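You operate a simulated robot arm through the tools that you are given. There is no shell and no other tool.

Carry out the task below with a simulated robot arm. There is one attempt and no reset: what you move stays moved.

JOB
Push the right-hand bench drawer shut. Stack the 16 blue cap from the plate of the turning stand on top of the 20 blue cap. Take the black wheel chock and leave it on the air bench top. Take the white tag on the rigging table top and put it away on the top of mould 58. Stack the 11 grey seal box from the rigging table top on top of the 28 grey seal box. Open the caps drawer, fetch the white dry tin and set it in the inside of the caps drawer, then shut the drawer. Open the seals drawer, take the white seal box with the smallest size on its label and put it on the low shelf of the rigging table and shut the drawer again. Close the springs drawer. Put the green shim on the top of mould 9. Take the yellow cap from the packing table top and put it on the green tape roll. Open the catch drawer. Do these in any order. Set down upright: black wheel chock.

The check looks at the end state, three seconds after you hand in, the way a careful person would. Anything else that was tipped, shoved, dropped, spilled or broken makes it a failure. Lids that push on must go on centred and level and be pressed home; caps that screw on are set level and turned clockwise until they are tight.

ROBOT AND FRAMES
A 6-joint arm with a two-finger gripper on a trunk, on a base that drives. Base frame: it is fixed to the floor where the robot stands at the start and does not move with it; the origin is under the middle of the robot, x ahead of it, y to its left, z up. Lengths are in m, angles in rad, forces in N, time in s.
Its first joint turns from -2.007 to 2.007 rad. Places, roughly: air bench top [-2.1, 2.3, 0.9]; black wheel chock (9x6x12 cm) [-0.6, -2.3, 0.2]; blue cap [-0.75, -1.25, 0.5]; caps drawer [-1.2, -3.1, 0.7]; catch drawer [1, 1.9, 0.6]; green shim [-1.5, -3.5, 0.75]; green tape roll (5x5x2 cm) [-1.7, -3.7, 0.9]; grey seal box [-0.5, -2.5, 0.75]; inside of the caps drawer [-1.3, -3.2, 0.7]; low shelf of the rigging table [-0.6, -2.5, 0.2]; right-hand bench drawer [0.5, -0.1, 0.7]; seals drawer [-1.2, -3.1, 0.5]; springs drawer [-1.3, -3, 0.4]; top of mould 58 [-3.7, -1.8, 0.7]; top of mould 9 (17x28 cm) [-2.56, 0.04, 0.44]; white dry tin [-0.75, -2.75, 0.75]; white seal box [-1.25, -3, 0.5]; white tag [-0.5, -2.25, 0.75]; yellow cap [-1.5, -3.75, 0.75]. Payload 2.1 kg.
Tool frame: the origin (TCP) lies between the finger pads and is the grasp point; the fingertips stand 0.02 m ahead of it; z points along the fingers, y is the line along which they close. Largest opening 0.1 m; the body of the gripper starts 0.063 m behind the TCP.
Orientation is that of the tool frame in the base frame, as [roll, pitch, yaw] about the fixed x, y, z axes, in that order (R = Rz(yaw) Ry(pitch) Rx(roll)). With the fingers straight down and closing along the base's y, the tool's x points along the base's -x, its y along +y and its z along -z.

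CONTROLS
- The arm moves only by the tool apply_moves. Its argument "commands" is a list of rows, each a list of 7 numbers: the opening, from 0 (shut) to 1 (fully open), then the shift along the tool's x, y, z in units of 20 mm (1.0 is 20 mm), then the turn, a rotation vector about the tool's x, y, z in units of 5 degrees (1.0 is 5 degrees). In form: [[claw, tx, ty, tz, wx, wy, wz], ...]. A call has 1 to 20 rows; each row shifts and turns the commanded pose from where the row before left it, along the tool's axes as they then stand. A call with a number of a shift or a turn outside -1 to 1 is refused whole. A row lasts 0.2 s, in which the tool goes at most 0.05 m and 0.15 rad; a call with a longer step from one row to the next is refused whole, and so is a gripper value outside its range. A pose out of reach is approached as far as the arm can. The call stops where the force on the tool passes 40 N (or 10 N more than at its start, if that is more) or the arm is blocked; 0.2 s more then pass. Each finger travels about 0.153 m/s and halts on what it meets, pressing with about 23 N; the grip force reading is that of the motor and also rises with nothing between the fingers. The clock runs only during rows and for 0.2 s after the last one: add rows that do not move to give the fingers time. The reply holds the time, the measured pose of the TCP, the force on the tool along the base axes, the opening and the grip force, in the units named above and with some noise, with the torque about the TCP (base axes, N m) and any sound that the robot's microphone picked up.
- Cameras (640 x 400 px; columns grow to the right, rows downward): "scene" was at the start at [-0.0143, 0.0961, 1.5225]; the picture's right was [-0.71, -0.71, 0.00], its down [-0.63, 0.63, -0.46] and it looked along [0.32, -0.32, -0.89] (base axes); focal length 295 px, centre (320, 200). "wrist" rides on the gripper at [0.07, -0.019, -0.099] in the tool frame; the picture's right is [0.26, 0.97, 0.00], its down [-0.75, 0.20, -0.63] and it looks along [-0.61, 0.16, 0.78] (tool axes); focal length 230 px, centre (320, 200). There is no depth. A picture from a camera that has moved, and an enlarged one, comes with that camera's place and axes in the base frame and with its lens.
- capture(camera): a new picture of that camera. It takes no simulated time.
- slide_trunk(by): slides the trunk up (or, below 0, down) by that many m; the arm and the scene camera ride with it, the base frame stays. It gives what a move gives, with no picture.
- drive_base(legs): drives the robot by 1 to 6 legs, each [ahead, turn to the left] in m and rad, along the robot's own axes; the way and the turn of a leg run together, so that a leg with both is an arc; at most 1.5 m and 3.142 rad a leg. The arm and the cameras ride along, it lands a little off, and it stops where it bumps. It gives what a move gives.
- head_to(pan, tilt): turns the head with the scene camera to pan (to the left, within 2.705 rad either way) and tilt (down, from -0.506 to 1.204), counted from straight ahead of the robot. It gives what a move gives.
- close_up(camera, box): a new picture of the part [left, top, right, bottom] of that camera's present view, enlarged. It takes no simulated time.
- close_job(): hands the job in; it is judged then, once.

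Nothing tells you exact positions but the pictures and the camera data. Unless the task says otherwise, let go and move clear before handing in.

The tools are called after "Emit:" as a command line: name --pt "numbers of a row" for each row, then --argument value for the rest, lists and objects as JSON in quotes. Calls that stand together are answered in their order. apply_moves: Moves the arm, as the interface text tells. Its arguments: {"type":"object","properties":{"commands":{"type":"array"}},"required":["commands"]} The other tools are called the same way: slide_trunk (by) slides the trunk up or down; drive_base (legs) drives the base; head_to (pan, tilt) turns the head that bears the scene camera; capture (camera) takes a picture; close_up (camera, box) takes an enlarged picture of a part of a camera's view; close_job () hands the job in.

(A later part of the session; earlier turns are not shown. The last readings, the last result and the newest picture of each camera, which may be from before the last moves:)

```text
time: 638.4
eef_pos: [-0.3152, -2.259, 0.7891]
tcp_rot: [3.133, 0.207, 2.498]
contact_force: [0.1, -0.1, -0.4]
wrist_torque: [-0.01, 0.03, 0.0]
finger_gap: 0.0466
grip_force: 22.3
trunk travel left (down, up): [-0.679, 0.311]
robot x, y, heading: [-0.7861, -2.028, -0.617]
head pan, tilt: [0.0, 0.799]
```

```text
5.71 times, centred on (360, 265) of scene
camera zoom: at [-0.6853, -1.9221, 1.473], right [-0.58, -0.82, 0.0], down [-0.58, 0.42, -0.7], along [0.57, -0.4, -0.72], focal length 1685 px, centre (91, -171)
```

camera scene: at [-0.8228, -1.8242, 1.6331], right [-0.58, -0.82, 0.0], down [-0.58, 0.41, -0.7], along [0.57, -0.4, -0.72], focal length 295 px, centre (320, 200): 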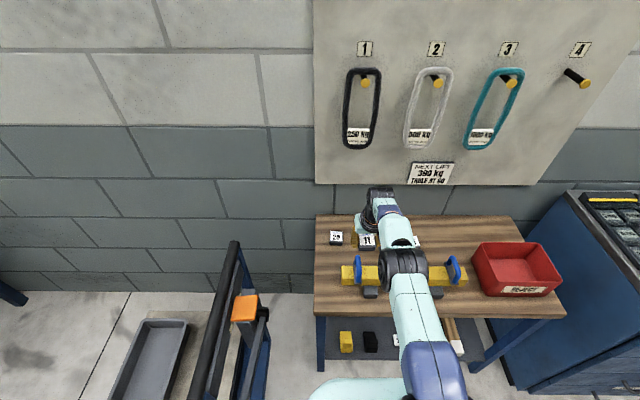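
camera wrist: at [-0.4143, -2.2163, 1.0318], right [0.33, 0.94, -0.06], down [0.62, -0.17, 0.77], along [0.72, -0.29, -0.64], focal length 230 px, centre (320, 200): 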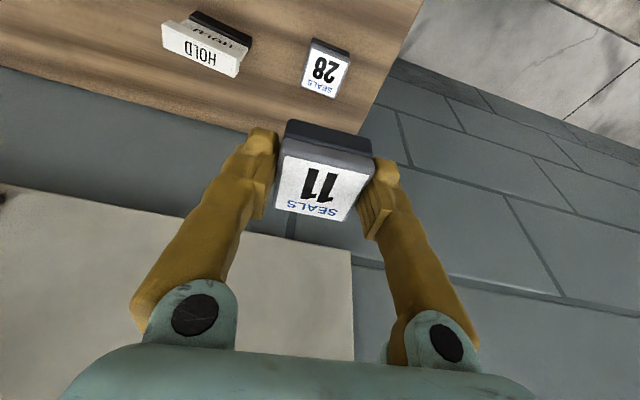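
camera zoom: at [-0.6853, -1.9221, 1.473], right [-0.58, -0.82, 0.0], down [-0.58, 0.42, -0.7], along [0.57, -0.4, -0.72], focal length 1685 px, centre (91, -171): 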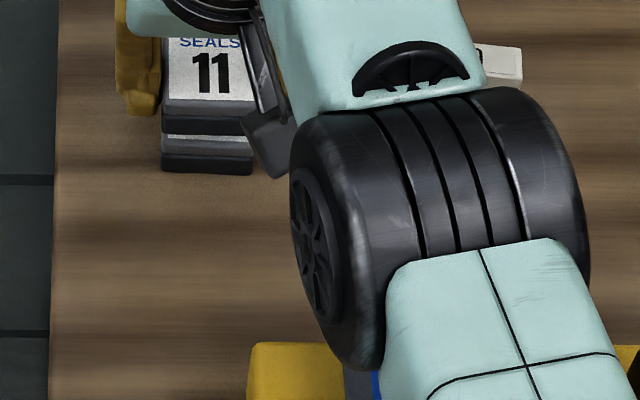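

Alignment is now within about 1 mm and 1°. Lowering to contact.

Emit:
slide_trunk --by -0.008

Emit:
slide_trunk --by -0.004

Emit:
slide_trunk --by -0.003

```text
time: 638.9
eef_pos: [-0.317, -2.2597, 0.7795]
tcp_rot: [3.133, 0.207, 2.496]
contact_force: [0.7, -0.3, 0.2]
wrist_torque: [-0.02, -0.01, -0.02]
finger_gap: 0.0465
grip_force: 23.1
trunk travel left (down, up): [-0.671, 0.319]
robot x, y, heading: [-0.7844, -2.0247, -0.619]
head pan, tilt: [0.0, 0.799]
```

```text
time: 639.5
eef_pos: [-0.3142, -2.2595, 0.7768]
tcp_rot: [3.132, 0.208, 2.497]
contact_force: [-0.8, 0.4, 2.8]
wrist_torque: [-0.08, 0.08, 0.02]
finger_gap: 0.0465
grip_force: 23.4
trunk travel left (down, up): [-0.667, 0.323]
robot x, y, heading: [-0.7848, -2.0227, -0.617]
head pan, tilt: [0.0, 0.799]
```

```text
time: 640.0
eef_pos: [-0.3166, -2.2589, 0.7753]
tcp_rot: [3.133, 0.212, 2.498]
contact_force: [2.6, -1.7, 17.3]
wrist_torque: [-0.08, 0.04, -0.02]
finger_gap: 0.0464
grip_force: 23.2
trunk travel left (down, up): [-0.664, 0.326]
robot x, y, heading: [-0.7815, -2.0249, -0.614]
head pan, tilt: [0.0, 0.799]
```

Seated on box 28. Relieving, opening, and rising straight up.

Emit:
slide_trunk --by 0.002

Emit:
apply_moves --pt "0.5 0 0 0 0 0 0" --pt "0.55 0 0 0 0 0 0" --pt "0.62 0 0 0 0 0 0" --pt "0.65 0 0 0 0 0 0"

Emit:
slide_trunk --by 0.15

Emit:
capture --camera "wrist"

Emit:
close_up --camera "scene" --box '[300, 200, 460, 320]'

```text
time: 640.5
eef_pos: [-0.3177, -2.2591, 0.7761]
tcp_rot: [3.133, 0.208, 2.498]
contact_force: [3.0, -0.5, 11.4]
wrist_torque: [-0.12, -0.12, 0.04]
finger_gap: 0.0468
grip_force: 22.3
trunk travel left (down, up): [-0.666, 0.324]
robot x, y, heading: [-0.7835, -2.0263, -0.62]
head pan, tilt: [0.0, 0.799]
```

```text
time: 641.5
eef_pos: [-0.3159, -2.2586, 0.7751]
tcp_rot: [3.134, 0.205, 2.497]
contact_force: [0.2, -0.7, -0.3]
wrist_torque: [-0.01, 0.01, 0.03]
finger_gap: 0.0647
grip_force: 0.1
trunk travel left (down, up): [-0.666, 0.324]
robot x, y, heading: [-0.7834, -2.026, -0.615]
head pan, tilt: [0.0, 0.799]
```

```text
time: 643.2
eef_pos: [-0.3152, -2.2583, 0.9268]
tcp_rot: [3.133, 0.206, 2.497]
contact_force: [-0.8, -0.1, -0.1]
wrist_torque: [-0.01, -0.01, -0.02]
finger_gap: 0.065
grip_force: 0.1
trunk travel left (down, up): [-0.816, 0.174]
robot x, y, heading: [-0.7818, -2.0245, -0.615]
head pan, tilt: [0.0, 0.799]
```

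```text
taken
camera wrist: at [-0.3983, -2.2213, 1.0081], right [0.38, 0.93, -0.05], down [0.6, -0.21, 0.77], along [0.7, -0.32, -0.63], focal length 230 px, centre (320, 200)
```

wrist: 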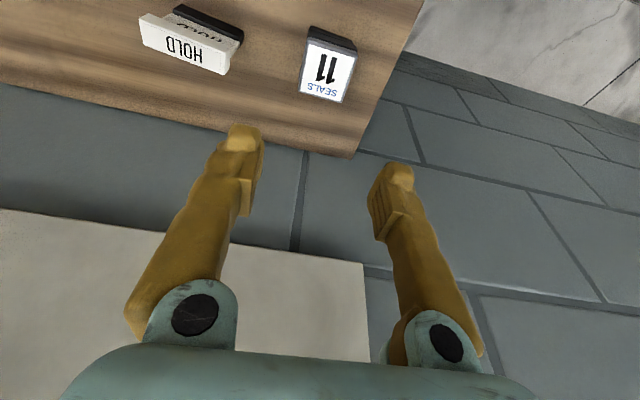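

```text
3.33 times, centred on (380, 260) of scene
camera zoom: at [-0.6851, -1.922, 1.61], right [-0.58, -0.82, 0.0], down [-0.58, 0.42, -0.7], along [0.57, -0.4, -0.72], focal length 983 px, centre (120, 0)
```

zoom: 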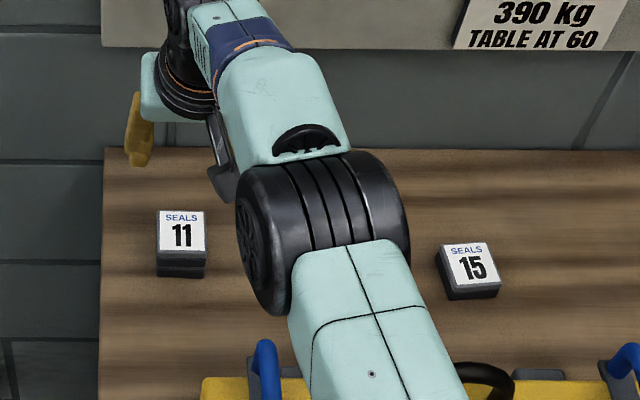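

Box 11 is neatly stacked on 28. Now the HOLD tag right next to it; zooming in for its shape.

Emit:
close_up --camera "wrist" --box '[110, 0, 290, 110]'

Emit:
drive_base --legs '[[-0.2, 0]]'

Emit:
capture --camera "wrist"

Emit:
capture --camera "scene"

```text
3.56 times, centred on (200, 55) of wrist
camera zoom: at [-0.3983, -2.2213, 1.0081], right [0.38, 0.93, -0.05], down [0.6, -0.21, 0.77], along [0.7, -0.32, -0.63], focal length 818 px, centre (747, 716)
```

zoom: 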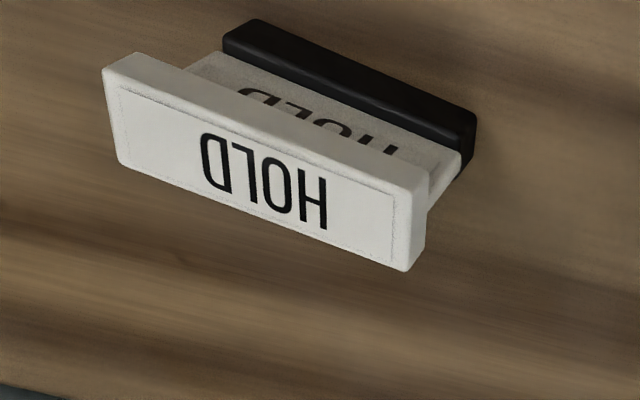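

```text
time: 644.9
eef_pos: [-0.4822, -2.1403, 0.9241]
tcp_rot: [3.131, 0.208, 2.497]
contact_force: [-0.6, 0.0, 0.6]
wrist_torque: [-0.02, 0.02, -0.03]
finger_gap: 0.0649
grip_force: 0.1
trunk travel left (down, up): [-0.816, 0.174]
robot x, y, heading: [-0.951, -1.9059, -0.621]
head pan, tilt: [0.0, 0.799]
```

```text
taken
camera wrist: at [-0.5654, -2.1029, 1.0077], right [0.38, 0.92, -0.04], down [0.6, -0.21, 0.77], along [0.7, -0.32, -0.64], focal length 230 px, centre (320, 200)
```

wrist: 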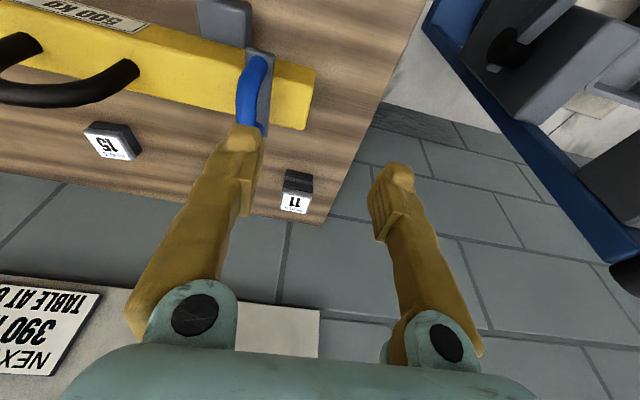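

```text
taken
camera scene: at [-0.8515, -1.8038, 1.61], right [-0.58, -0.81, 0.0], down [-0.58, 0.42, -0.7], along [0.57, -0.4, -0.72], focal length 295 px, centre (320, 200)
```

scene: 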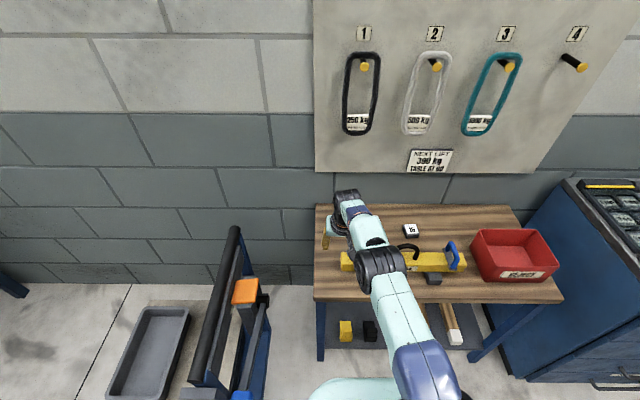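

The tag is an I-shaped piece: black base, white web and a top bar about 7 cm long lying along the table. I'll grip the bar by its ends; shifting right and opening wide, then approaching.

Emit:
slide_trunk --by 0.025

Emit:
apply_moves --pt "1 0 -0.93 0 0 0 0.4" --pt "1 0 -0.93 0 0 0 0.4" --pt "1 0 -0.93 0 0 0 0" --pt "1 0 -0.93 0 0 0 0" --pt "1 0 -0.93 0 0 0 0" --pt "1 0 -0.93 0 0 0 0" --pt "1 0 -0.93 0 0 0 0" --pt "1 0 0 0 0 0 0"

Emit:
drive_base --legs '[[0.2, 0]]'

Emit:
capture --camera "wrist"

```text
time: 645.6
eef_pos: [-0.4844, -2.1395, 0.9507]
tcp_rot: [3.133, 0.209, 2.497]
contact_force: [-0.4, 0.3, -0.3]
wrist_torque: [-0.03, -0.01, 0.04]
finger_gap: 0.0649
grip_force: 0.1
trunk travel left (down, up): [-0.841, 0.149]
robot x, y, heading: [-0.9498, -1.9076, -0.619]
head pan, tilt: [0.0, 0.799]
```

```text
time: 647.4
eef_pos: [-0.5652, -2.2407, 0.9477]
tcp_rot: [3.12, 0.205, 2.424]
contact_force: [0.1, -0.2, -0.3]
wrist_torque: [0.0, 0.01, 0.04]
finger_gap: 0.1
grip_force: 0.0
trunk travel left (down, up): [-0.841, 0.149]
robot x, y, heading: [-0.9523, -1.9043, -0.616]
head pan, tilt: [0.0, 0.799]
```

```text
time: 649.0
eef_pos: [-0.3992, -2.3552, 0.9487]
tcp_rot: [3.119, 0.205, 2.429]
contact_force: [0.0, 0.3, 0.3]
wrist_torque: [0.01, 0.0, 0.03]
finger_gap: 0.1
grip_force: 0.0
trunk travel left (down, up): [-0.841, 0.149]
robot x, y, heading: [-0.7866, -2.0253, -0.622]
head pan, tilt: [0.0, 0.799]
```

```text
taken
camera wrist: at [-0.4799, -2.3139, 1.0309], right [0.44, 0.9, -0.03], down [0.58, -0.25, 0.77], along [0.69, -0.36, -0.63], focal length 230 px, centre (320, 200)
```

wrist: 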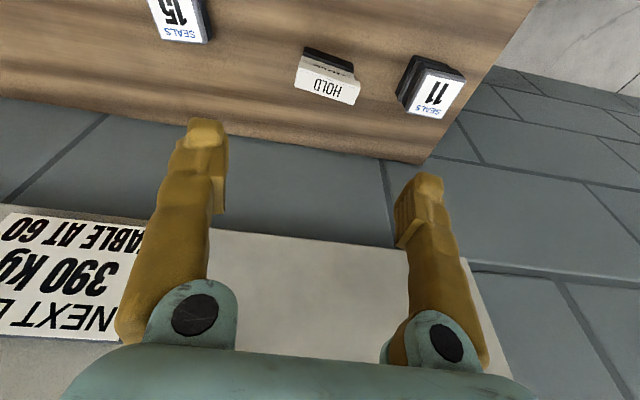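

Emit:
apply_moves --pt "1 -0.52 0.1 0.11 0 0 0.2" --pt "1 -0.52 0.1 0.11 0 0 0.2" --pt "1 0 0 0 0 0 0"

Emit:
slide_trunk --by -0.1

Emit:
capture --camera "wrist"

Emit:
close_up --camera "wrist" --box '[220, 60, 460, 210]'

```text
time: 649.8
eef_pos: [-0.385, -2.3622, 0.9495]
tcp_rot: [3.111, 0.204, 2.395]
contact_force: [0.1, 0.4, 0.7]
wrist_torque: [0.0, 0.02, -0.03]
finger_gap: 0.0999
grip_force: 0.0
out of reach, approached as far as the arm can: row 2
trunk travel left (down, up): [-0.841, 0.149]
robot x, y, heading: [-0.7868, -2.0232, -0.618]
head pan, tilt: [0.0, 0.799]
```

```text
time: 651.1
eef_pos: [-0.3855, -2.3639, 0.8498]
tcp_rot: [3.111, 0.205, 2.394]
contact_force: [0.3, 0.1, 0.1]
wrist_torque: [0.0, -0.02, 0.02]
finger_gap: 0.1001
grip_force: 0.1
trunk travel left (down, up): [-0.741, 0.249]
robot x, y, heading: [-0.7812, -2.0207, -0.611]
head pan, tilt: [0.0, 0.799]
```

```text
taken
camera wrist: at [-0.4651, -2.3192, 0.9323], right [0.47, 0.88, -0.02], down [0.57, -0.28, 0.77], along [0.68, -0.38, -0.63], focal length 230 px, centre (320, 200)
```

wrist: 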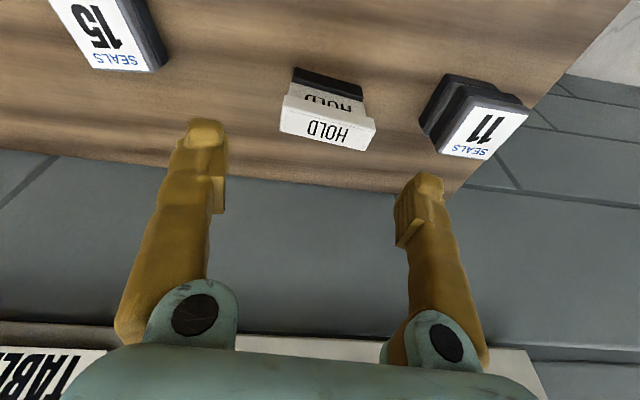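

```text
2.67 times, centred on (340, 135) of wrist
camera zoom: at [-0.4651, -2.3192, 0.9323], right [0.47, 0.88, -0.02], down [0.57, -0.28, 0.77], along [0.68, -0.38, -0.63], focal length 614 px, centre (267, 373)
```

zoom: 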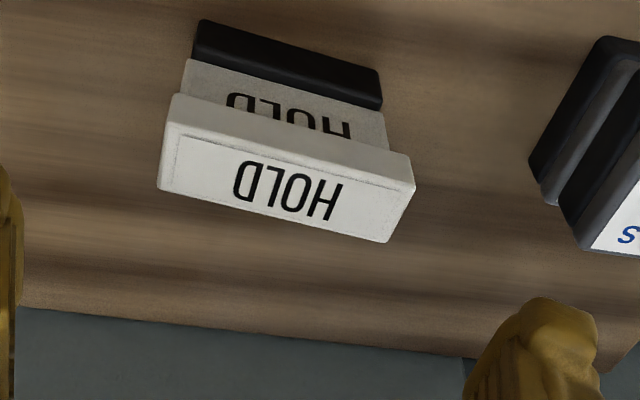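

Emit:
drive_base --legs '[[0.013, 0]]'

Emit:
slide_trunk --by -0.05

Emit:
capture --camera "wrist"

```text
time: 651.9
eef_pos: [-0.3761, -2.3706, 0.8501]
tcp_rot: [3.112, 0.205, 2.393]
contact_force: [-0.6, -0.6, 0.5]
wrist_torque: [-0.03, -0.01, -0.02]
finger_gap: 0.0999
grip_force: 0.2
trunk travel left (down, up): [-0.741, 0.249]
robot x, y, heading: [-0.7715, -2.0295, -0.616]
head pan, tilt: [0.0, 0.799]
```

```text
time: 652.8
eef_pos: [-0.3747, -2.3711, 0.8001]
tcp_rot: [3.112, 0.204, 2.395]
contact_force: [0.0, 0.2, -0.5]
wrist_torque: [0.02, 0.04, 0.01]
finger_gap: 0.1
grip_force: 0.0
trunk travel left (down, up): [-0.691, 0.299]
robot x, y, heading: [-0.772, -2.0326, -0.613]
head pan, tilt: [0.0, 0.799]
```

```text
taken
camera wrist: at [-0.4545, -2.3266, 0.8823], right [0.47, 0.88, -0.02], down [0.57, -0.28, 0.77], along [0.68, -0.37, -0.63], focal length 230 px, centre (320, 200)
```

wrist: 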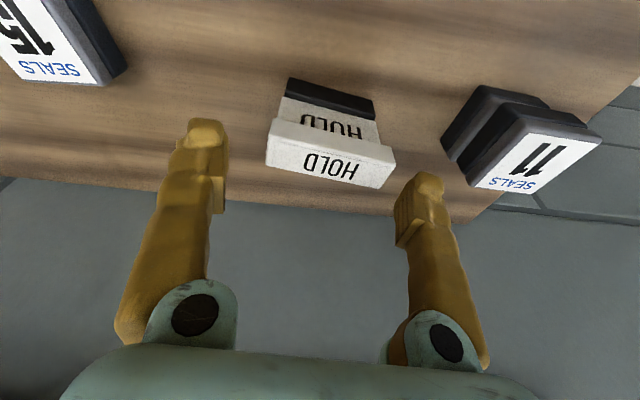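

Emit:
apply_moves --pt "1 -0.1 0.25 0.02 0 0 0" --pt "1 0 0 0 0 0 0"

Emit:
slide_trunk --by -0.015

Emit:
capture --camera "wrist"

```text
time: 653.4
eef_pos: [-0.3691, -2.3699, 0.8016]
tcp_rot: [3.113, 0.205, 2.393]
contact_force: [0.2, -0.1, 0.0]
wrist_torque: [0.02, -0.02, -0.02]
finger_gap: 0.1
grip_force: 0.0
trunk travel left (down, up): [-0.691, 0.299]
robot x, y, heading: [-0.7714, -2.0292, -0.619]
head pan, tilt: [0.0, 0.799]
```

```text
time: 654.0
eef_pos: [-0.3697, -2.3682, 0.7855]
tcp_rot: [3.112, 0.204, 2.393]
contact_force: [-0.1, 0.4, 0.1]
wrist_torque: [0.0, -0.01, -0.01]
finger_gap: 0.0998
grip_force: 0.0
trunk travel left (down, up): [-0.676, 0.314]
robot x, y, heading: [-0.7738, -2.0294, -0.617]
head pan, tilt: [0.0, 0.799]
```

```text
taken
camera wrist: at [-0.4499, -2.3243, 0.8679], right [0.47, 0.88, -0.02], down [0.57, -0.28, 0.77], along [0.68, -0.37, -0.63], focal length 230 px, centre (320, 200)
```

wrist: 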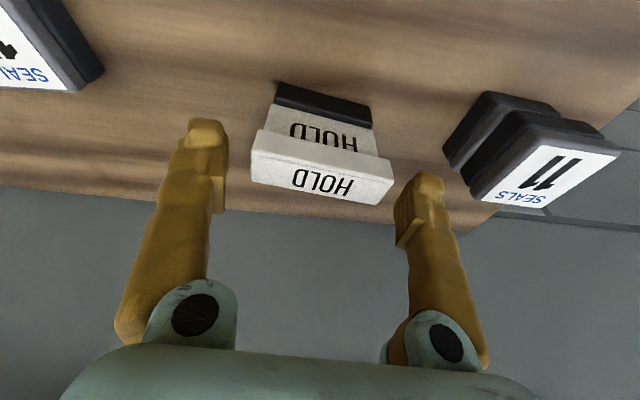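

Emit:
apply_moves --pt "1 0 0.25 0 0 0 0" --pt "1 0 0 0 0 0 0"

Emit:
slide_trunk --by -0.014

Emit:
capture --camera "wrist"

```text
time: 654.6
eef_pos: [-0.3661, -2.3652, 0.7857]
tcp_rot: [3.111, 0.204, 2.396]
contact_force: [0.8, -0.3, -0.5]
wrist_torque: [-0.03, -0.03, -0.03]
finger_gap: 0.1001
grip_force: 0.1
trunk travel left (down, up): [-0.676, 0.314]
robot x, y, heading: [-0.7739, -2.0311, -0.618]
head pan, tilt: [0.0, 0.799]
```

```text
time: 655.2
eef_pos: [-0.3661, -2.3646, 0.7722]
tcp_rot: [3.113, 0.204, 2.394]
contact_force: [0.8, -0.1, 0.3]
wrist_torque: [-0.01, 0.01, 0.01]
finger_gap: 0.1001
grip_force: 0.1
trunk travel left (down, up): [-0.662, 0.328]
robot x, y, heading: [-0.7751, -2.0331, -0.616]
head pan, tilt: [0.0, 0.799]
```

```text
taken
camera wrist: at [-0.4463, -2.3207, 0.8544], right [0.47, 0.88, -0.02], down [0.57, -0.28, 0.77], along [0.68, -0.38, -0.63], focal length 230 px, centre (320, 200)
```

wrist: 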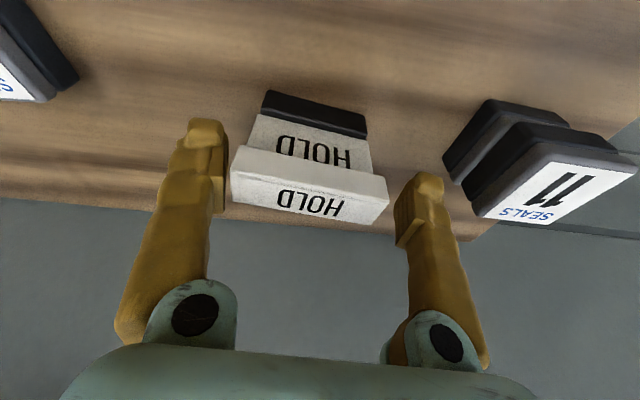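

The bar is centred between the open fingers. Closing on it.

Emit:
apply_moves --pt "0.9 0 0 0 0 0 0" --pt "0.75 0 0 0 0 0 0" --pt "0.65 0 0 0 0 0 0" --pt "0.65 0 0 0 0 0 0"

Emit:
capture --camera "wrist"

```text
time: 656.2
eef_pos: [-0.3661, -2.3651, 0.7716]
tcp_rot: [3.114, 0.204, 2.394]
contact_force: [-0.4, 0.3, 0.2]
wrist_torque: [0.0, -0.03, 0.02]
finger_gap: 0.0687
grip_force: 22.7
trunk travel left (down, up): [-0.662, 0.328]
robot x, y, heading: [-0.7727, -2.0308, -0.614]
head pan, tilt: [0.0, 0.799]
```

```text
taken
camera wrist: at [-0.4462, -2.3207, 0.8544], right [0.47, 0.88, -0.02], down [0.57, -0.28, 0.77], along [0.68, -0.38, -0.63], focal length 230 px, centre (320, 200)
```

wrist: 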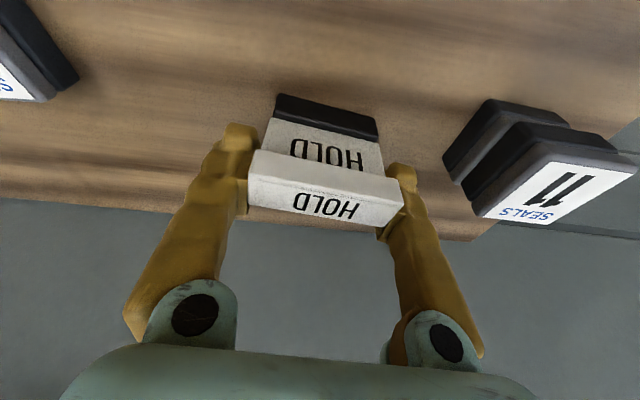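

The tag is gripped. Lifting it, backing away, and carrying it across to mould 58.

Emit:
slide_trunk --by 0.2

Emit:
drive_base --legs '[[-0.5, 0]]'

Emit:
apply_moves --pt "0.65 0.95 0 -0.2 0 0 0" --pt "0.65 0.95 0 -0.2 0 0 0" --pt "0.65 0.95 0 -0.2 0 0 0" --pt "0.65 0.95 0 -0.2 0 0 0" --pt "0.65 0.95 0 -0.2 0 0 0" --pt "0.65 0.95 0 -0.2 0 0 0"

Emit:
drive_base --legs '[[0, -2.172], [1.0, 0], [0.87, 0], [0, -0.977]]'

Emit:
head_to --pan 0.0 --tilt 0.7

Emit:
capture --camera "scene"

Emit:
capture --camera "wrist"

```text
time: 658.4
eef_pos: [-0.3654, -2.3657, 0.9725]
tcp_rot: [3.113, 0.204, 2.394]
contact_force: [0.1, 0.0, -0.8]
wrist_torque: [0.01, -0.03, -0.02]
finger_gap: 0.0683
grip_force: 22.5
trunk travel left (down, up): [-0.862, 0.128]
robot x, y, heading: [-0.7786, -2.0319, -0.613]
head pan, tilt: [0.0, 0.799]
```

```text
time: 661.4
eef_pos: [-0.7796, -2.0711, 0.9707]
tcp_rot: [3.112, 0.204, 2.406]
contact_force: [1.0, -0.3, -0.4]
wrist_torque: [-0.01, -0.01, 0.0]
finger_gap: 0.0687
grip_force: 23.0
trunk travel left (down, up): [-0.862, 0.128]
robot x, y, heading: [-1.192, -1.74, -0.599]
head pan, tilt: [0.0, 0.799]
```

```text
time: 662.8
eef_pos: [-0.8664, -1.9917, 0.9721]
tcp_rot: [3.112, 0.208, 2.408]
contact_force: [-0.2, -1.2, -0.2]
wrist_torque: [0.01, -0.03, 0.01]
finger_gap: 0.0683
grip_force: 23.1
trunk travel left (down, up): [-0.862, 0.128]
robot x, y, heading: [-1.1956, -1.7402, -0.606]
head pan, tilt: [0.0, 0.799]
```

```text
time: 680.0
eef_pos: [-3.2856, -2.0164, 0.9714]
tcp_rot: [3.113, 0.205, -0.826]
contact_force: [0.2, -0.1, 0.0]
wrist_torque: [0.04, 0.01, 0.01]
finger_gap: 0.0686
grip_force: 22.7
trunk travel left (down, up): [-0.862, 0.128]
robot x, y, heading: [-2.9885, -2.2949, 2.444]
head pan, tilt: [0.0, 0.799]
```

```text
time: 680.7
eef_pos: [-3.2839, -2.0167, 0.9719]
tcp_rot: [3.11, 0.205, -0.828]
contact_force: [-0.1, 0.6, -0.4]
wrist_torque: [-0.01, 0.0, 0.04]
finger_gap: 0.0687
grip_force: 23.1
trunk travel left (down, up): [-0.862, 0.128]
robot x, y, heading: [-2.9869, -2.2984, 2.445]
head pan, tilt: [0.0, 0.7]
```

```text
taken
camera scene: at [-3.092, -2.3866, 1.6643], right [0.64, 0.77, 0.0], down [0.5, -0.41, -0.76], along [-0.59, 0.49, -0.64], focal length 295 px, centre (320, 200)
```

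scene: 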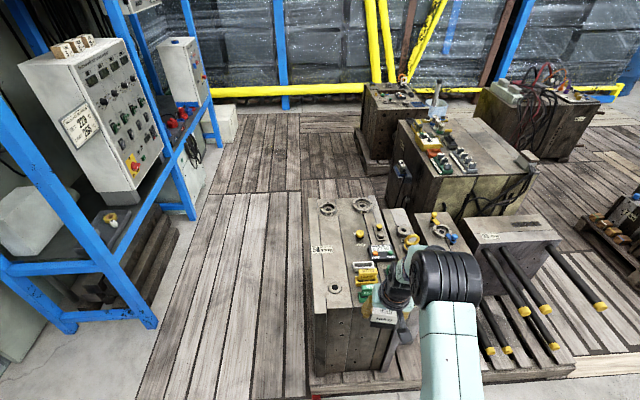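

```text
taken
camera wrist: at [-3.2097, -2.0665, 1.0547], right [-0.54, -0.84, -0.02], down [-0.54, 0.32, 0.77], along [-0.65, 0.43, -0.63], focal length 230 px, centre (320, 200)
```

wrist: 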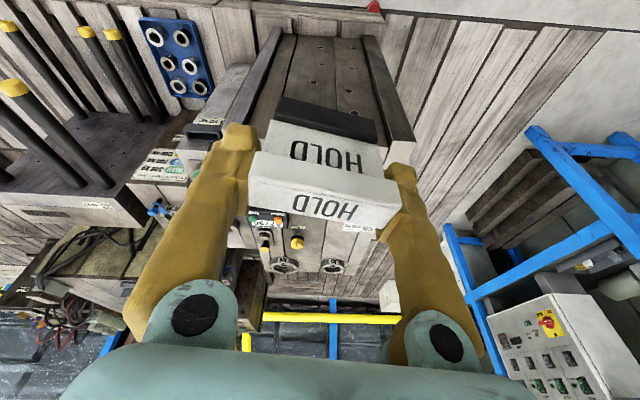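

Mould 58 is right ahead. Zooming in on its top to choose a clear spot.

Emit:
close_up --camera "scene" --box '[290, 180, 450, 330]'

```text
2.67 times, centred on (370, 255) of scene
camera zoom: at [-3.092, -2.3866, 1.6643], right [0.64, 0.77, 0.0], down [0.5, -0.41, -0.76], along [-0.59, 0.49, -0.64], focal length 786 px, centre (187, 53)
```

zoom: 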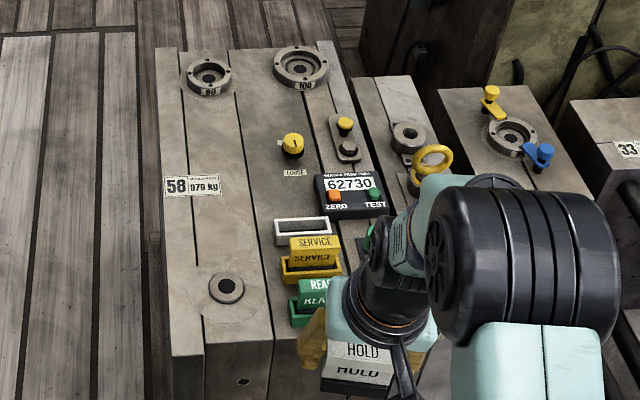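

The mould's centre plate, left of the coloured holders, is clear. I'll square up, drive to just before the pallet, and extend over that spot.

Emit:
drive_base --legs '[[0, 0.077], [0.235, 0]]'

Emit:
apply_moves --pt "0.65 -0.9 0.9 0.2 0 0 0" --pt "0.65 -0.9 0.9 0.2 0 0 0" --pt "0.65 -0.9 0.9 0.2 0 0 0" --pt "0.65 -0.9 0 0.2 0 0 0" --pt "0.65 -0.9 0 0.2 0 0 0" --pt "0.65 0 0 0 0 0 0"

Emit:
capture --camera "wrist"

Emit:
close_up --camera "scene" --box '[260, 180, 460, 380]'

```text
time: 682.9
eef_pos: [-3.4973, -1.9011, 0.9721]
tcp_rot: [3.113, 0.206, -0.756]
contact_force: [-0.2, 1.0, -0.9]
wrist_torque: [0.04, 0.03, 0.01]
finger_gap: 0.0685
grip_force: 23.2
trunk travel left (down, up): [-0.862, 0.128]
robot x, y, heading: [-3.1798, -2.1579, 2.518]
head pan, tilt: [0.0, 0.7]
```

```text
time: 684.3
eef_pos: [-3.6052, -1.8767, 0.9718]
tcp_rot: [3.111, 0.205, -0.758]
contact_force: [0.0, 0.1, -1.5]
wrist_torque: [0.04, 0.01, -0.02]
finger_gap: 0.0683
grip_force: 23.1
trunk travel left (down, up): [-0.862, 0.128]
robot x, y, heading: [-3.1798, -2.1579, 2.517]
head pan, tilt: [0.0, 0.7]
```

```text
taken
camera wrist: at [-3.5268, -1.9218, 1.0544], right [-0.47, -0.88, -0.02], down [-0.57, 0.28, 0.77], along [-0.67, 0.38, -0.63], focal length 230 px, centre (320, 200)
```

wrist: 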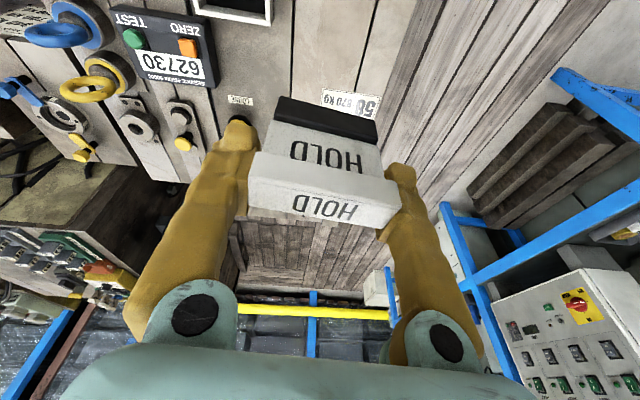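

```text
2.00 times, centred on (360, 280) of scene
camera zoom: at [-3.2794, -2.2561, 1.6643], right [0.58, 0.81, 0.0], down [0.52, -0.38, -0.76], along [-0.62, 0.45, -0.64], focal length 590 px, centre (240, 40)
```

zoom: 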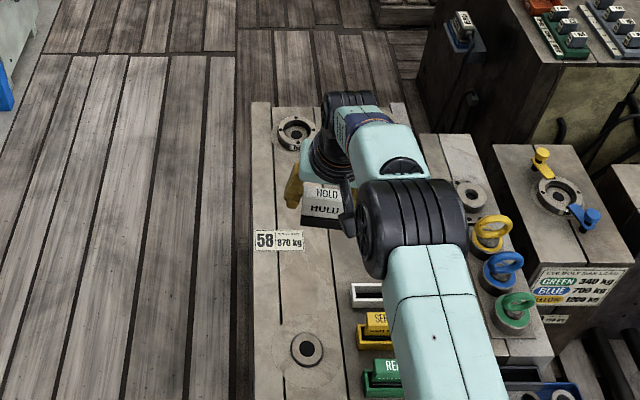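

The spot under the tag is clear; I'll shift 13 mm further from the holders and lower.

Emit:
apply_moves --pt "0.65 0 0.6 0 0 0 0" --pt "0.65 0 0 0 0 0 0"

Emit:
slide_trunk --by -0.16

Emit:
capture --camera "wrist"

Emit:
close_up --camera "scene" --box '[280, 180, 440, 340]'

```text
time: 684.9
eef_pos: [-3.6121, -1.8859, 0.9742]
tcp_rot: [3.112, 0.204, -0.755]
contact_force: [0.7, 0.0, 0.0]
wrist_torque: [-0.02, 0.01, 0.0]
finger_gap: 0.0685
grip_force: 22.4
trunk travel left (down, up): [-0.862, 0.128]
robot x, y, heading: [-3.1751, -2.1572, 2.522]
head pan, tilt: [0.0, 0.7]
```

```text
time: 686.7
eef_pos: [-3.6125, -1.886, 0.8134]
tcp_rot: [3.113, 0.205, -0.755]
contact_force: [-0.7, 0.2, 0.1]
wrist_torque: [-0.01, 0.03, -0.02]
finger_gap: 0.0686
grip_force: 23.0
trunk travel left (down, up): [-0.702, 0.288]
robot x, y, heading: [-3.177, -2.1582, 2.518]
head pan, tilt: [0.0, 0.7]
```

```text
taken
camera wrist: at [-3.5336, -1.9302, 0.896], right [-0.47, -0.88, -0.02], down [-0.57, 0.28, 0.77], along [-0.68, 0.38, -0.63], focal length 230 px, centre (320, 200)
```

wrist: 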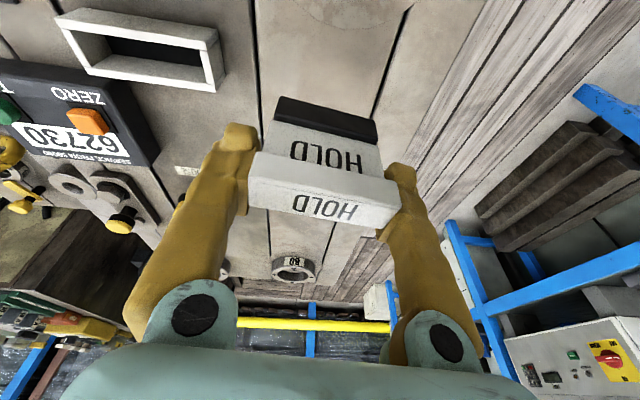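

```text
2.50 times, centred on (360, 260) of scene
camera zoom: at [-3.2793, -2.2557, 1.5043], right [0.58, 0.81, 0.0], down [0.52, -0.38, -0.76], along [-0.62, 0.45, -0.64], focal length 737 px, centre (220, 50)
```

zoom: 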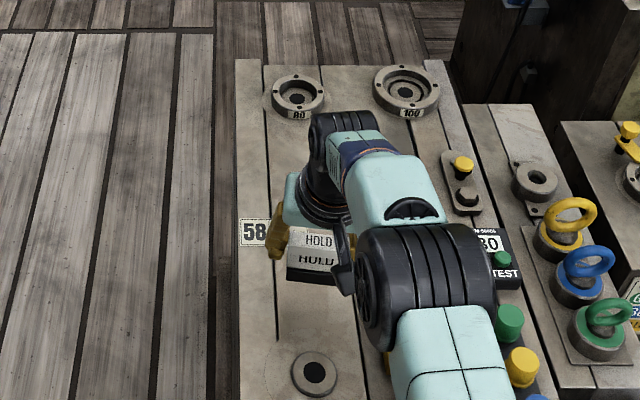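

Emit:
slide_trunk --by -0.045

Emit:
slide_trunk --by -0.008

Emit:
slide_trunk --by -0.006

Emit:
capture --camera "wrist"

```text
time: 687.6
eef_pos: [-3.6126, -1.8858, 0.7719]
tcp_rot: [3.109, 0.213, -0.755]
contact_force: [-3.6, 0.5, 21.5]
wrist_torque: [0.1, -0.29, -0.01]
finger_gap: 0.0688
grip_force: 22.9
trunk travel left (down, up): [-0.657, 0.333]
robot x, y, heading: [-3.178, -2.1569, 2.523]
head pan, tilt: [0.0, 0.7]
```

```text
time: 688.2
eef_pos: [-3.6109, -1.8864, 0.7627]
tcp_rot: [3.11, 0.21, -0.756]
contact_force: [-4.9, -0.3, 29.6]
wrist_torque: [-0.05, -0.24, -0.01]
finger_gap: 0.0686
grip_force: 23.0
trunk travel left (down, up): [-0.649, 0.341]
robot x, y, heading: [-3.183, -2.1607, 2.519]
head pan, tilt: [0.0, 0.7]
```

```text
time: 688.7
eef_pos: [-3.6102, -1.8874, 0.7558]
tcp_rot: [3.113, 0.208, -0.757]
contact_force: [-1.8, -1.3, 25.6]
wrist_torque: [-0.08, -0.31, 0.05]
finger_gap: 0.0667
grip_force: 22.7
trunk travel left (down, up): [-0.643, 0.347]
robot x, y, heading: [-3.1783, -2.1564, 2.516]
head pan, tilt: [0.0, 0.7]
```

```text
taken
camera wrist: at [-3.5309, -1.9322, 0.8385], right [-0.47, -0.88, -0.02], down [-0.56, 0.28, 0.78], along [-0.68, 0.38, -0.63], focal length 230 px, centre (320, 200)
```

wrist: 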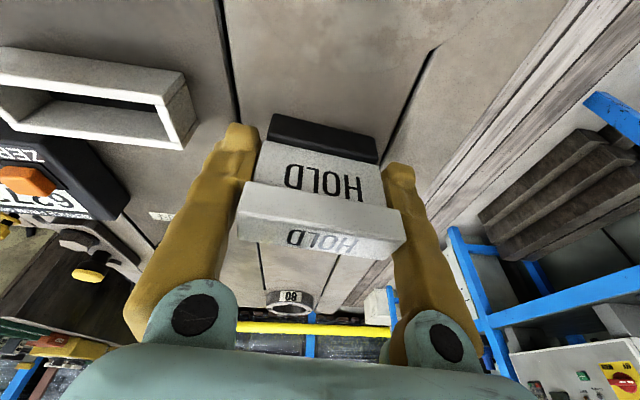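

Contact came earlier than expected (mould top about z 0.72), and the tag slid up a little in the grip but still stands upright. I'll relieve the pressure, open just past the bar width, and rise.

Emit:
slide_trunk --by 0.004

Emit:
capture --camera "wrist"

Emit:
apply_moves --pt "0.72 0 0 0 0 0 0" --pt "0.8 0 0 0 0 0 0" --pt "0.88 0 0 0 0 0 0" --pt "0.93 0 0 0 0 0 0" --pt "0.93 0 0 0 0 0 0"

Emit:
capture --camera "wrist"

```text
time: 689.3
eef_pos: [-3.6107, -1.8858, 0.7575]
tcp_rot: [3.113, 0.201, -0.756]
contact_force: [0.3, -0.2, -1.0]
wrist_torque: [-0.01, -0.02, -0.01]
finger_gap: 0.0669
grip_force: 23.7
trunk travel left (down, up): [-0.647, 0.343]
robot x, y, heading: [-3.176, -2.1574, 2.519]
head pan, tilt: [0.0, 0.7]
```

```text
taken
camera wrist: at [-3.5327, -1.9303, 0.8396], right [-0.47, -0.88, -0.02], down [-0.57, 0.29, 0.77], along [-0.67, 0.38, -0.64], focal length 230 px, centre (320, 200)
```

wrist: 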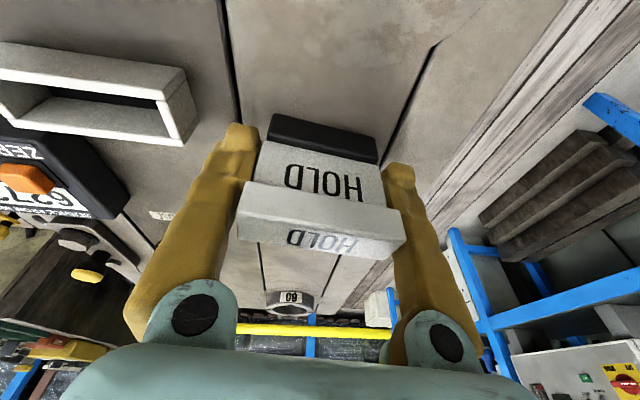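

```text
time: 690.5
eef_pos: [-3.6124, -1.8851, 0.758]
tcp_rot: [3.112, 0.204, -0.757]
contact_force: [-0.2, 0.2, 0.6]
wrist_torque: [0.02, 0.0, 0.02]
finger_gap: 0.0931
grip_force: 0.0
trunk travel left (down, up): [-0.647, 0.343]
robot x, y, heading: [-3.1803, -2.1553, 2.522]
head pan, tilt: [0.0, 0.7]
```

```text
taken
camera wrist: at [-3.5336, -1.9302, 0.841], right [-0.47, -0.88, -0.02], down [-0.57, 0.28, 0.77], along [-0.68, 0.38, -0.63], focal length 230 px, centre (320, 200)
```

wrist: 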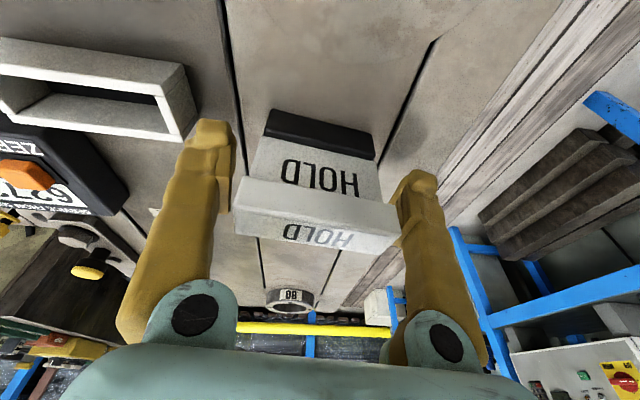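

Emit:
apply_moves --pt "1 0 0 0 0 0 0" --pt "1 0 0 0 0 0 0"

Emit:
slide_trunk --by 0.02

Emit:
capture --camera "wrist"

```text
time: 691.1
eef_pos: [-3.6127, -1.8858, 0.7589]
tcp_rot: [3.113, 0.205, -0.756]
contact_force: [0.2, -0.3, 0.0]
wrist_torque: [0.02, 0.01, -0.02]
finger_gap: 0.1001
grip_force: 0.0
trunk travel left (down, up): [-0.647, 0.343]
robot x, y, heading: [-3.1776, -2.1577, 2.52]
head pan, tilt: [0.0, 0.7]
```

```text
time: 691.7
eef_pos: [-3.6119, -1.8856, 0.7788]
tcp_rot: [3.112, 0.205, -0.757]
contact_force: [-0.3, -0.4, 0.7]
wrist_torque: [-0.02, 0.0, -0.01]
finger_gap: 0.0999
grip_force: 0.0
trunk travel left (down, up): [-0.667, 0.323]
robot x, y, heading: [-3.1771, -2.1551, 2.518]
head pan, tilt: [0.0, 0.7]
```

```text
taken
camera wrist: at [-3.5337, -1.9302, 0.861], right [-0.47, -0.88, -0.02], down [-0.57, 0.28, 0.77], along [-0.68, 0.38, -0.63], focal length 230 px, centre (320, 200)
```

wrist: 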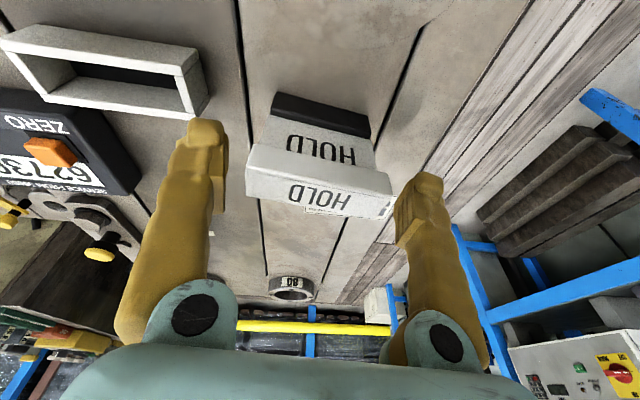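

The tag stands freely on mould 58. I'll rise, back away, level the tool, and check the result.

Emit:
slide_trunk --by 0.2

Emit:
drive_base --legs '[[-0.4, 0]]'

Emit:
apply_moves --pt "0.8 0.8 -0.6 0 0 0.8 0" --pt "0.8 0.8 -0.6 0 0 0.8 0" --pt "0.8 0.8 -0.6 0 0 0.75 0" --pt "0.8 0.8 0 0 0 0 0" --pt "0.8 0 0 0 0 0 0"

Emit:
close_up --camera "scene" --box '[280, 150, 440, 290]'

```text
time: 693.9
eef_pos: [-3.6132, -1.8858, 0.978]
tcp_rot: [3.111, 0.204, -0.755]
contact_force: [-0.6, 0.4, -0.4]
wrist_torque: [0.03, 0.02, 0.0]
finger_gap: 0.0998
grip_force: 0.0
trunk travel left (down, up): [-0.867, 0.123]
robot x, y, heading: [-3.1795, -2.1587, 2.518]
head pan, tilt: [0.0, 0.7]
```

```text
time: 696.5
eef_pos: [-3.2731, -2.1301, 0.9774]
tcp_rot: [3.112, 0.206, -0.758]
contact_force: [-0.1, -0.4, 0.1]
wrist_torque: [0.01, 0.0, -0.02]
finger_gap: 0.0998
grip_force: 0.1
trunk travel left (down, up): [-0.867, 0.123]
robot x, y, heading: [-2.8381, -2.3975, 2.515]
head pan, tilt: [0.0, 0.7]
```

```text
time: 697.7
eef_pos: [-3.2027, -2.1459, 0.9703]
tcp_rot: [3.112, 0.0, -0.75]
contact_force: [0.6, 0.1, -0.6]
wrist_torque: [0.02, -0.04, 0.01]
finger_gap: 0.0802
grip_force: 0.0
trunk travel left (down, up): [-0.867, 0.123]
robot x, y, heading: [-2.8431, -2.4, 2.519]
head pan, tilt: [0.0, 0.7]
```

```text
2.86 times, centred on (360, 220) of scene
camera zoom: at [-2.9403, -2.4993, 1.6693], right [0.58, 0.81, 0.0], down [0.52, -0.38, -0.76], along [-0.62, 0.45, -0.64], focal length 843 px, centre (206, 143)
```

zoom: 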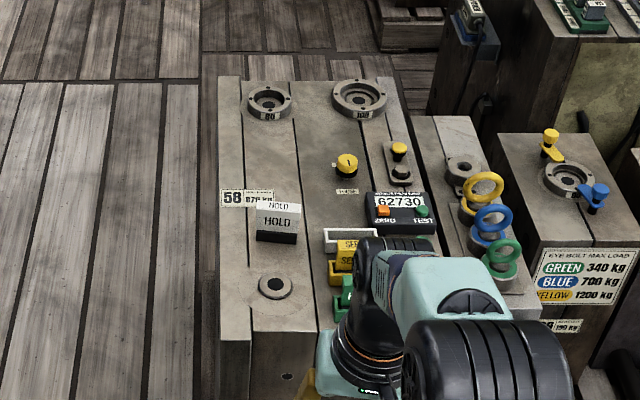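

The tag stands upright on mould 58. I'll straighten the tool and drive back to the rigging table for the black wheel chock on the low shelf.

Emit:
apply_moves --pt "0.8 0 0 0 0.34 0 -0.73" --pt "0.8 0 0 0 0 0 -0.73" --pt "0.8 0 0 0 0 0 0"

Emit:
drive_base --legs '[[0, -2.172], [1.0, 0], [0.7, 0], [0, -0.967]]'

Emit:
slide_trunk --by -0.4

Emit:
head_to --pan 0.0 --tilt 0.6

Emit:
capture --camera "scene"

Emit:
capture --camera "wrist"

```text
time: 698.5
eef_pos: [-3.2023, -2.146, 0.97]
tcp_rot: [-3.141, 0.001, -0.623]
contact_force: [-0.3, 0.5, 0.7]
wrist_torque: [-0.04, 0.01, 0.05]
finger_gap: 0.0798
grip_force: 0.1
trunk travel left (down, up): [-0.867, 0.123]
robot x, y, heading: [-2.8377, -2.4013, 2.518]
head pan, tilt: [0.0, 0.7]
```

```text
time: 715.0
eef_pos: [-0.8627, -2.1698, 0.9695]
tcp_rot: [-3.14, 0.0, 2.433]
contact_force: [0.5, -1.4, 0.6]
wrist_torque: [-0.01, 0.02, -0.01]
finger_gap: 0.08
grip_force: 0.0
trunk travel left (down, up): [-0.867, 0.123]
robot x, y, heading: [-1.1979, -1.8826, -0.708]
head pan, tilt: [0.0, 0.7]
```

```text
time: 718.8
eef_pos: [-0.8632, -2.1699, 0.5698]
tcp_rot: [3.141, -0.001, 2.434]
contact_force: [-0.1, 0.3, -0.3]
wrist_torque: [0.0, 0.0, 0.01]
finger_gap: 0.0801
grip_force: 0.1
trunk travel left (down, up): [-0.467, 0.523]
robot x, y, heading: [-1.2065, -1.8868, -0.707]
head pan, tilt: [0.0, 0.7]
```

```text
time: 719.5
eef_pos: [-0.8627, -2.1714, 0.5703]
tcp_rot: [-3.141, 0.0, 2.436]
contact_force: [0.0, -0.6, 0.1]
wrist_torque: [0.0, 0.0, -0.02]
finger_gap: 0.08
grip_force: 0.0
trunk travel left (down, up): [-0.467, 0.523]
robot x, y, heading: [-1.204, -1.8855, -0.71]
head pan, tilt: [0.0, 0.6]
```

```text
taken
camera scene: at [-1.0903, -1.7968, 1.2779], right [-0.65, -0.76, 0.0], down [-0.43, 0.37, -0.82], along [0.63, -0.54, -0.57], focal length 295 px, centre (320, 200)
```

scene: 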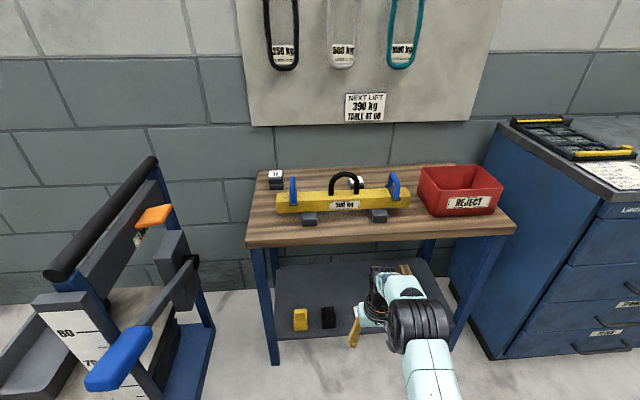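

```text
taken
camera wrist: at [-0.9282, -2.1389, 0.6695], right [0.43, 0.9, 0.0], down [0.7, -0.34, 0.63], along [0.57, -0.27, -0.78], focal length 230 px, centre (320, 200)
```

wrist: 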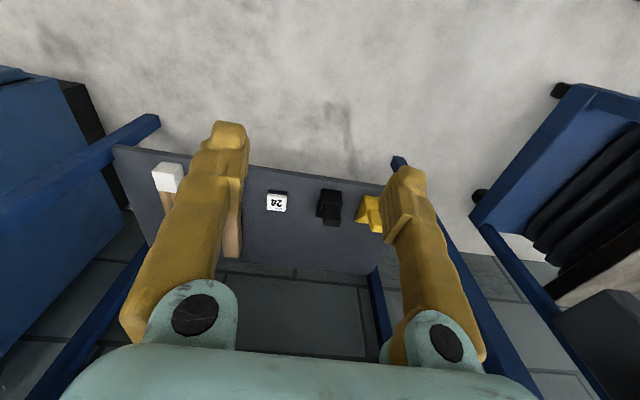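

I see the black chock on the shelf between box 24 and the yellow chock. Zooming in on its shape.

Emit:
close_up --camera "wrist" --box '[240, 160, 400, 260]'

Emit:
close_up --camera "scene" --box '[270, 280, 400, 360]'

```text
4.00 times, centred on (320, 210) of wrist
camera zoom: at [-0.9282, -2.1389, 0.6695], right [0.43, 0.9, 0.0], down [0.7, -0.34, 0.63], along [0.57, -0.27, -0.78], focal length 920 px, centre (320, 160)
```

zoom: 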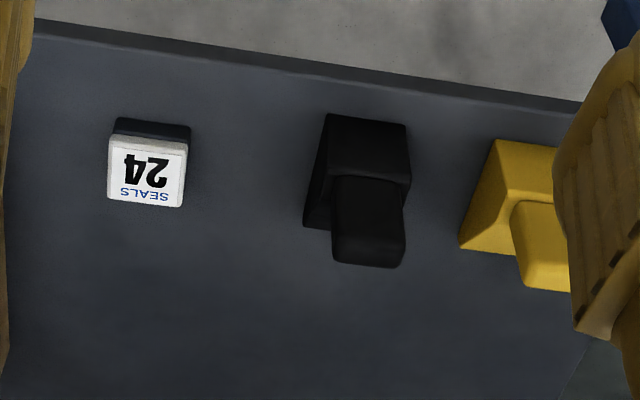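

```text
4.92 times, centred on (335, 320) of scene
camera zoom: at [-1.0903, -1.7968, 1.2779], right [-0.65, -0.76, 0.0], down [-0.43, 0.37, -0.82], along [0.63, -0.54, -0.57], focal length 1452 px, centre (246, -391)
```

zoom: 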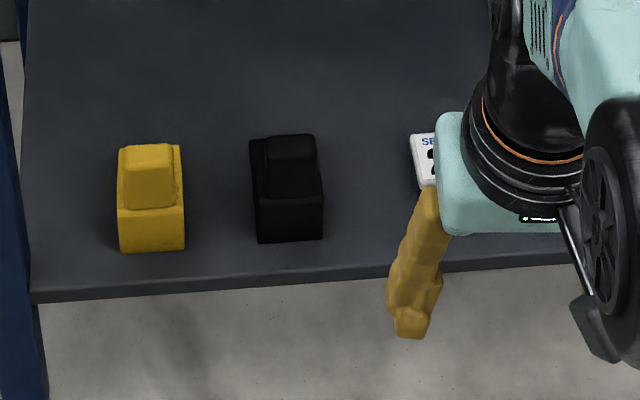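

The chock is a wedge with a raised block on top. I'll straighten up, line up with it, and look more closely from low height.

Emit:
drive_base --legs '[[0, 0.09], [0.13, 0]]'

Emit:
slide_trunk --by -0.15

Emit:
capture --camera "wrist"

Emit:
close_up --camera "wrist" --box '[230, 160, 430, 320]'

Emit:
close_up --camera "scene" --box '[250, 250, 410, 370]'

```text
time: 721.2
eef_pos: [-0.736, -2.2114, 0.5696]
tcp_rot: [-3.141, 0.002, 2.521]
contact_force: [0.6, -0.5, 0.7]
wrist_torque: [0.02, -0.02, 0.0]
finger_gap: 0.0803
grip_force: 0.1
trunk travel left (down, up): [-0.467, 0.523]
robot x, y, heading: [-1.1014, -1.9569, -0.617]
head pan, tilt: [0.0, 0.6]
```

```text
time: 723.0
eef_pos: [-0.7368, -2.213, 0.4208]
tcp_rot: [-3.14, 0.0, 2.523]
contact_force: [0.7, -0.8, 0.0]
wrist_torque: [-0.01, 0.02, -0.01]
finger_gap: 0.0799
grip_force: 0.0
trunk travel left (down, up): [-0.317, 0.673]
robot x, y, heading: [-1.0984, -1.9577, -0.619]
head pan, tilt: [0.0, 0.6]
```

```text
taken
camera wrist: at [-0.8042, -2.1867, 0.5195], right [0.35, 0.94, 0.0], down [0.73, -0.27, 0.63], along [0.59, -0.22, -0.78], focal length 230 px, centre (320, 200)
```

wrist: 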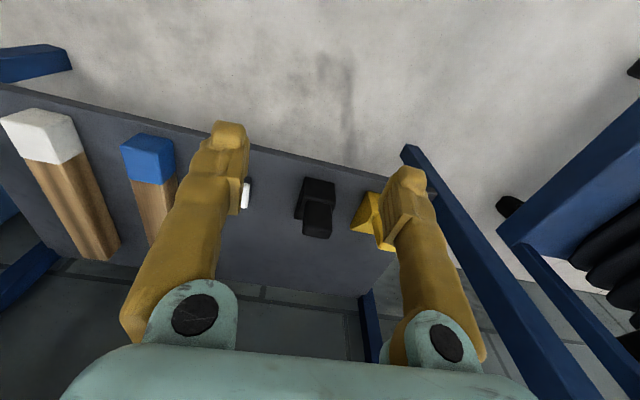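

```text
2.50 times, centred on (330, 240) of wrist
camera zoom: at [-0.8042, -2.1867, 0.5195], right [0.35, 0.94, 0.0], down [0.73, -0.27, 0.63], along [0.59, -0.22, -0.78], focal length 575 px, centre (295, 100)
```

zoom: 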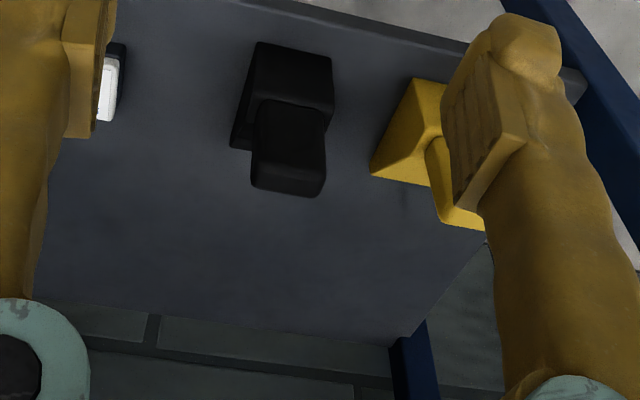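

```text
3.33 times, centred on (330, 310) of scene
camera zoom: at [-0.9959, -1.8604, 1.128], right [-0.58, -0.81, 0.0], down [-0.46, 0.33, -0.83], along [0.67, -0.48, -0.56], focal length 983 px, centre (287, -167)
```

zoom: 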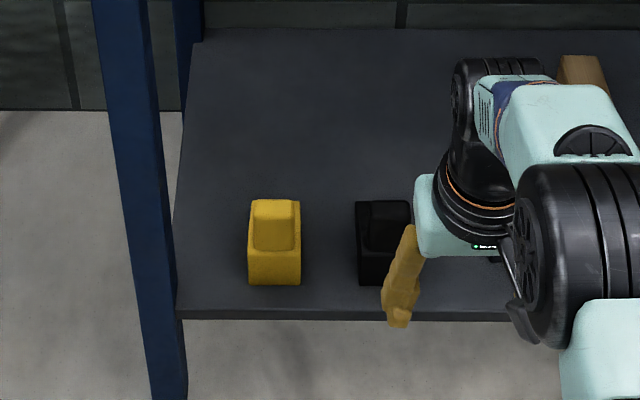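

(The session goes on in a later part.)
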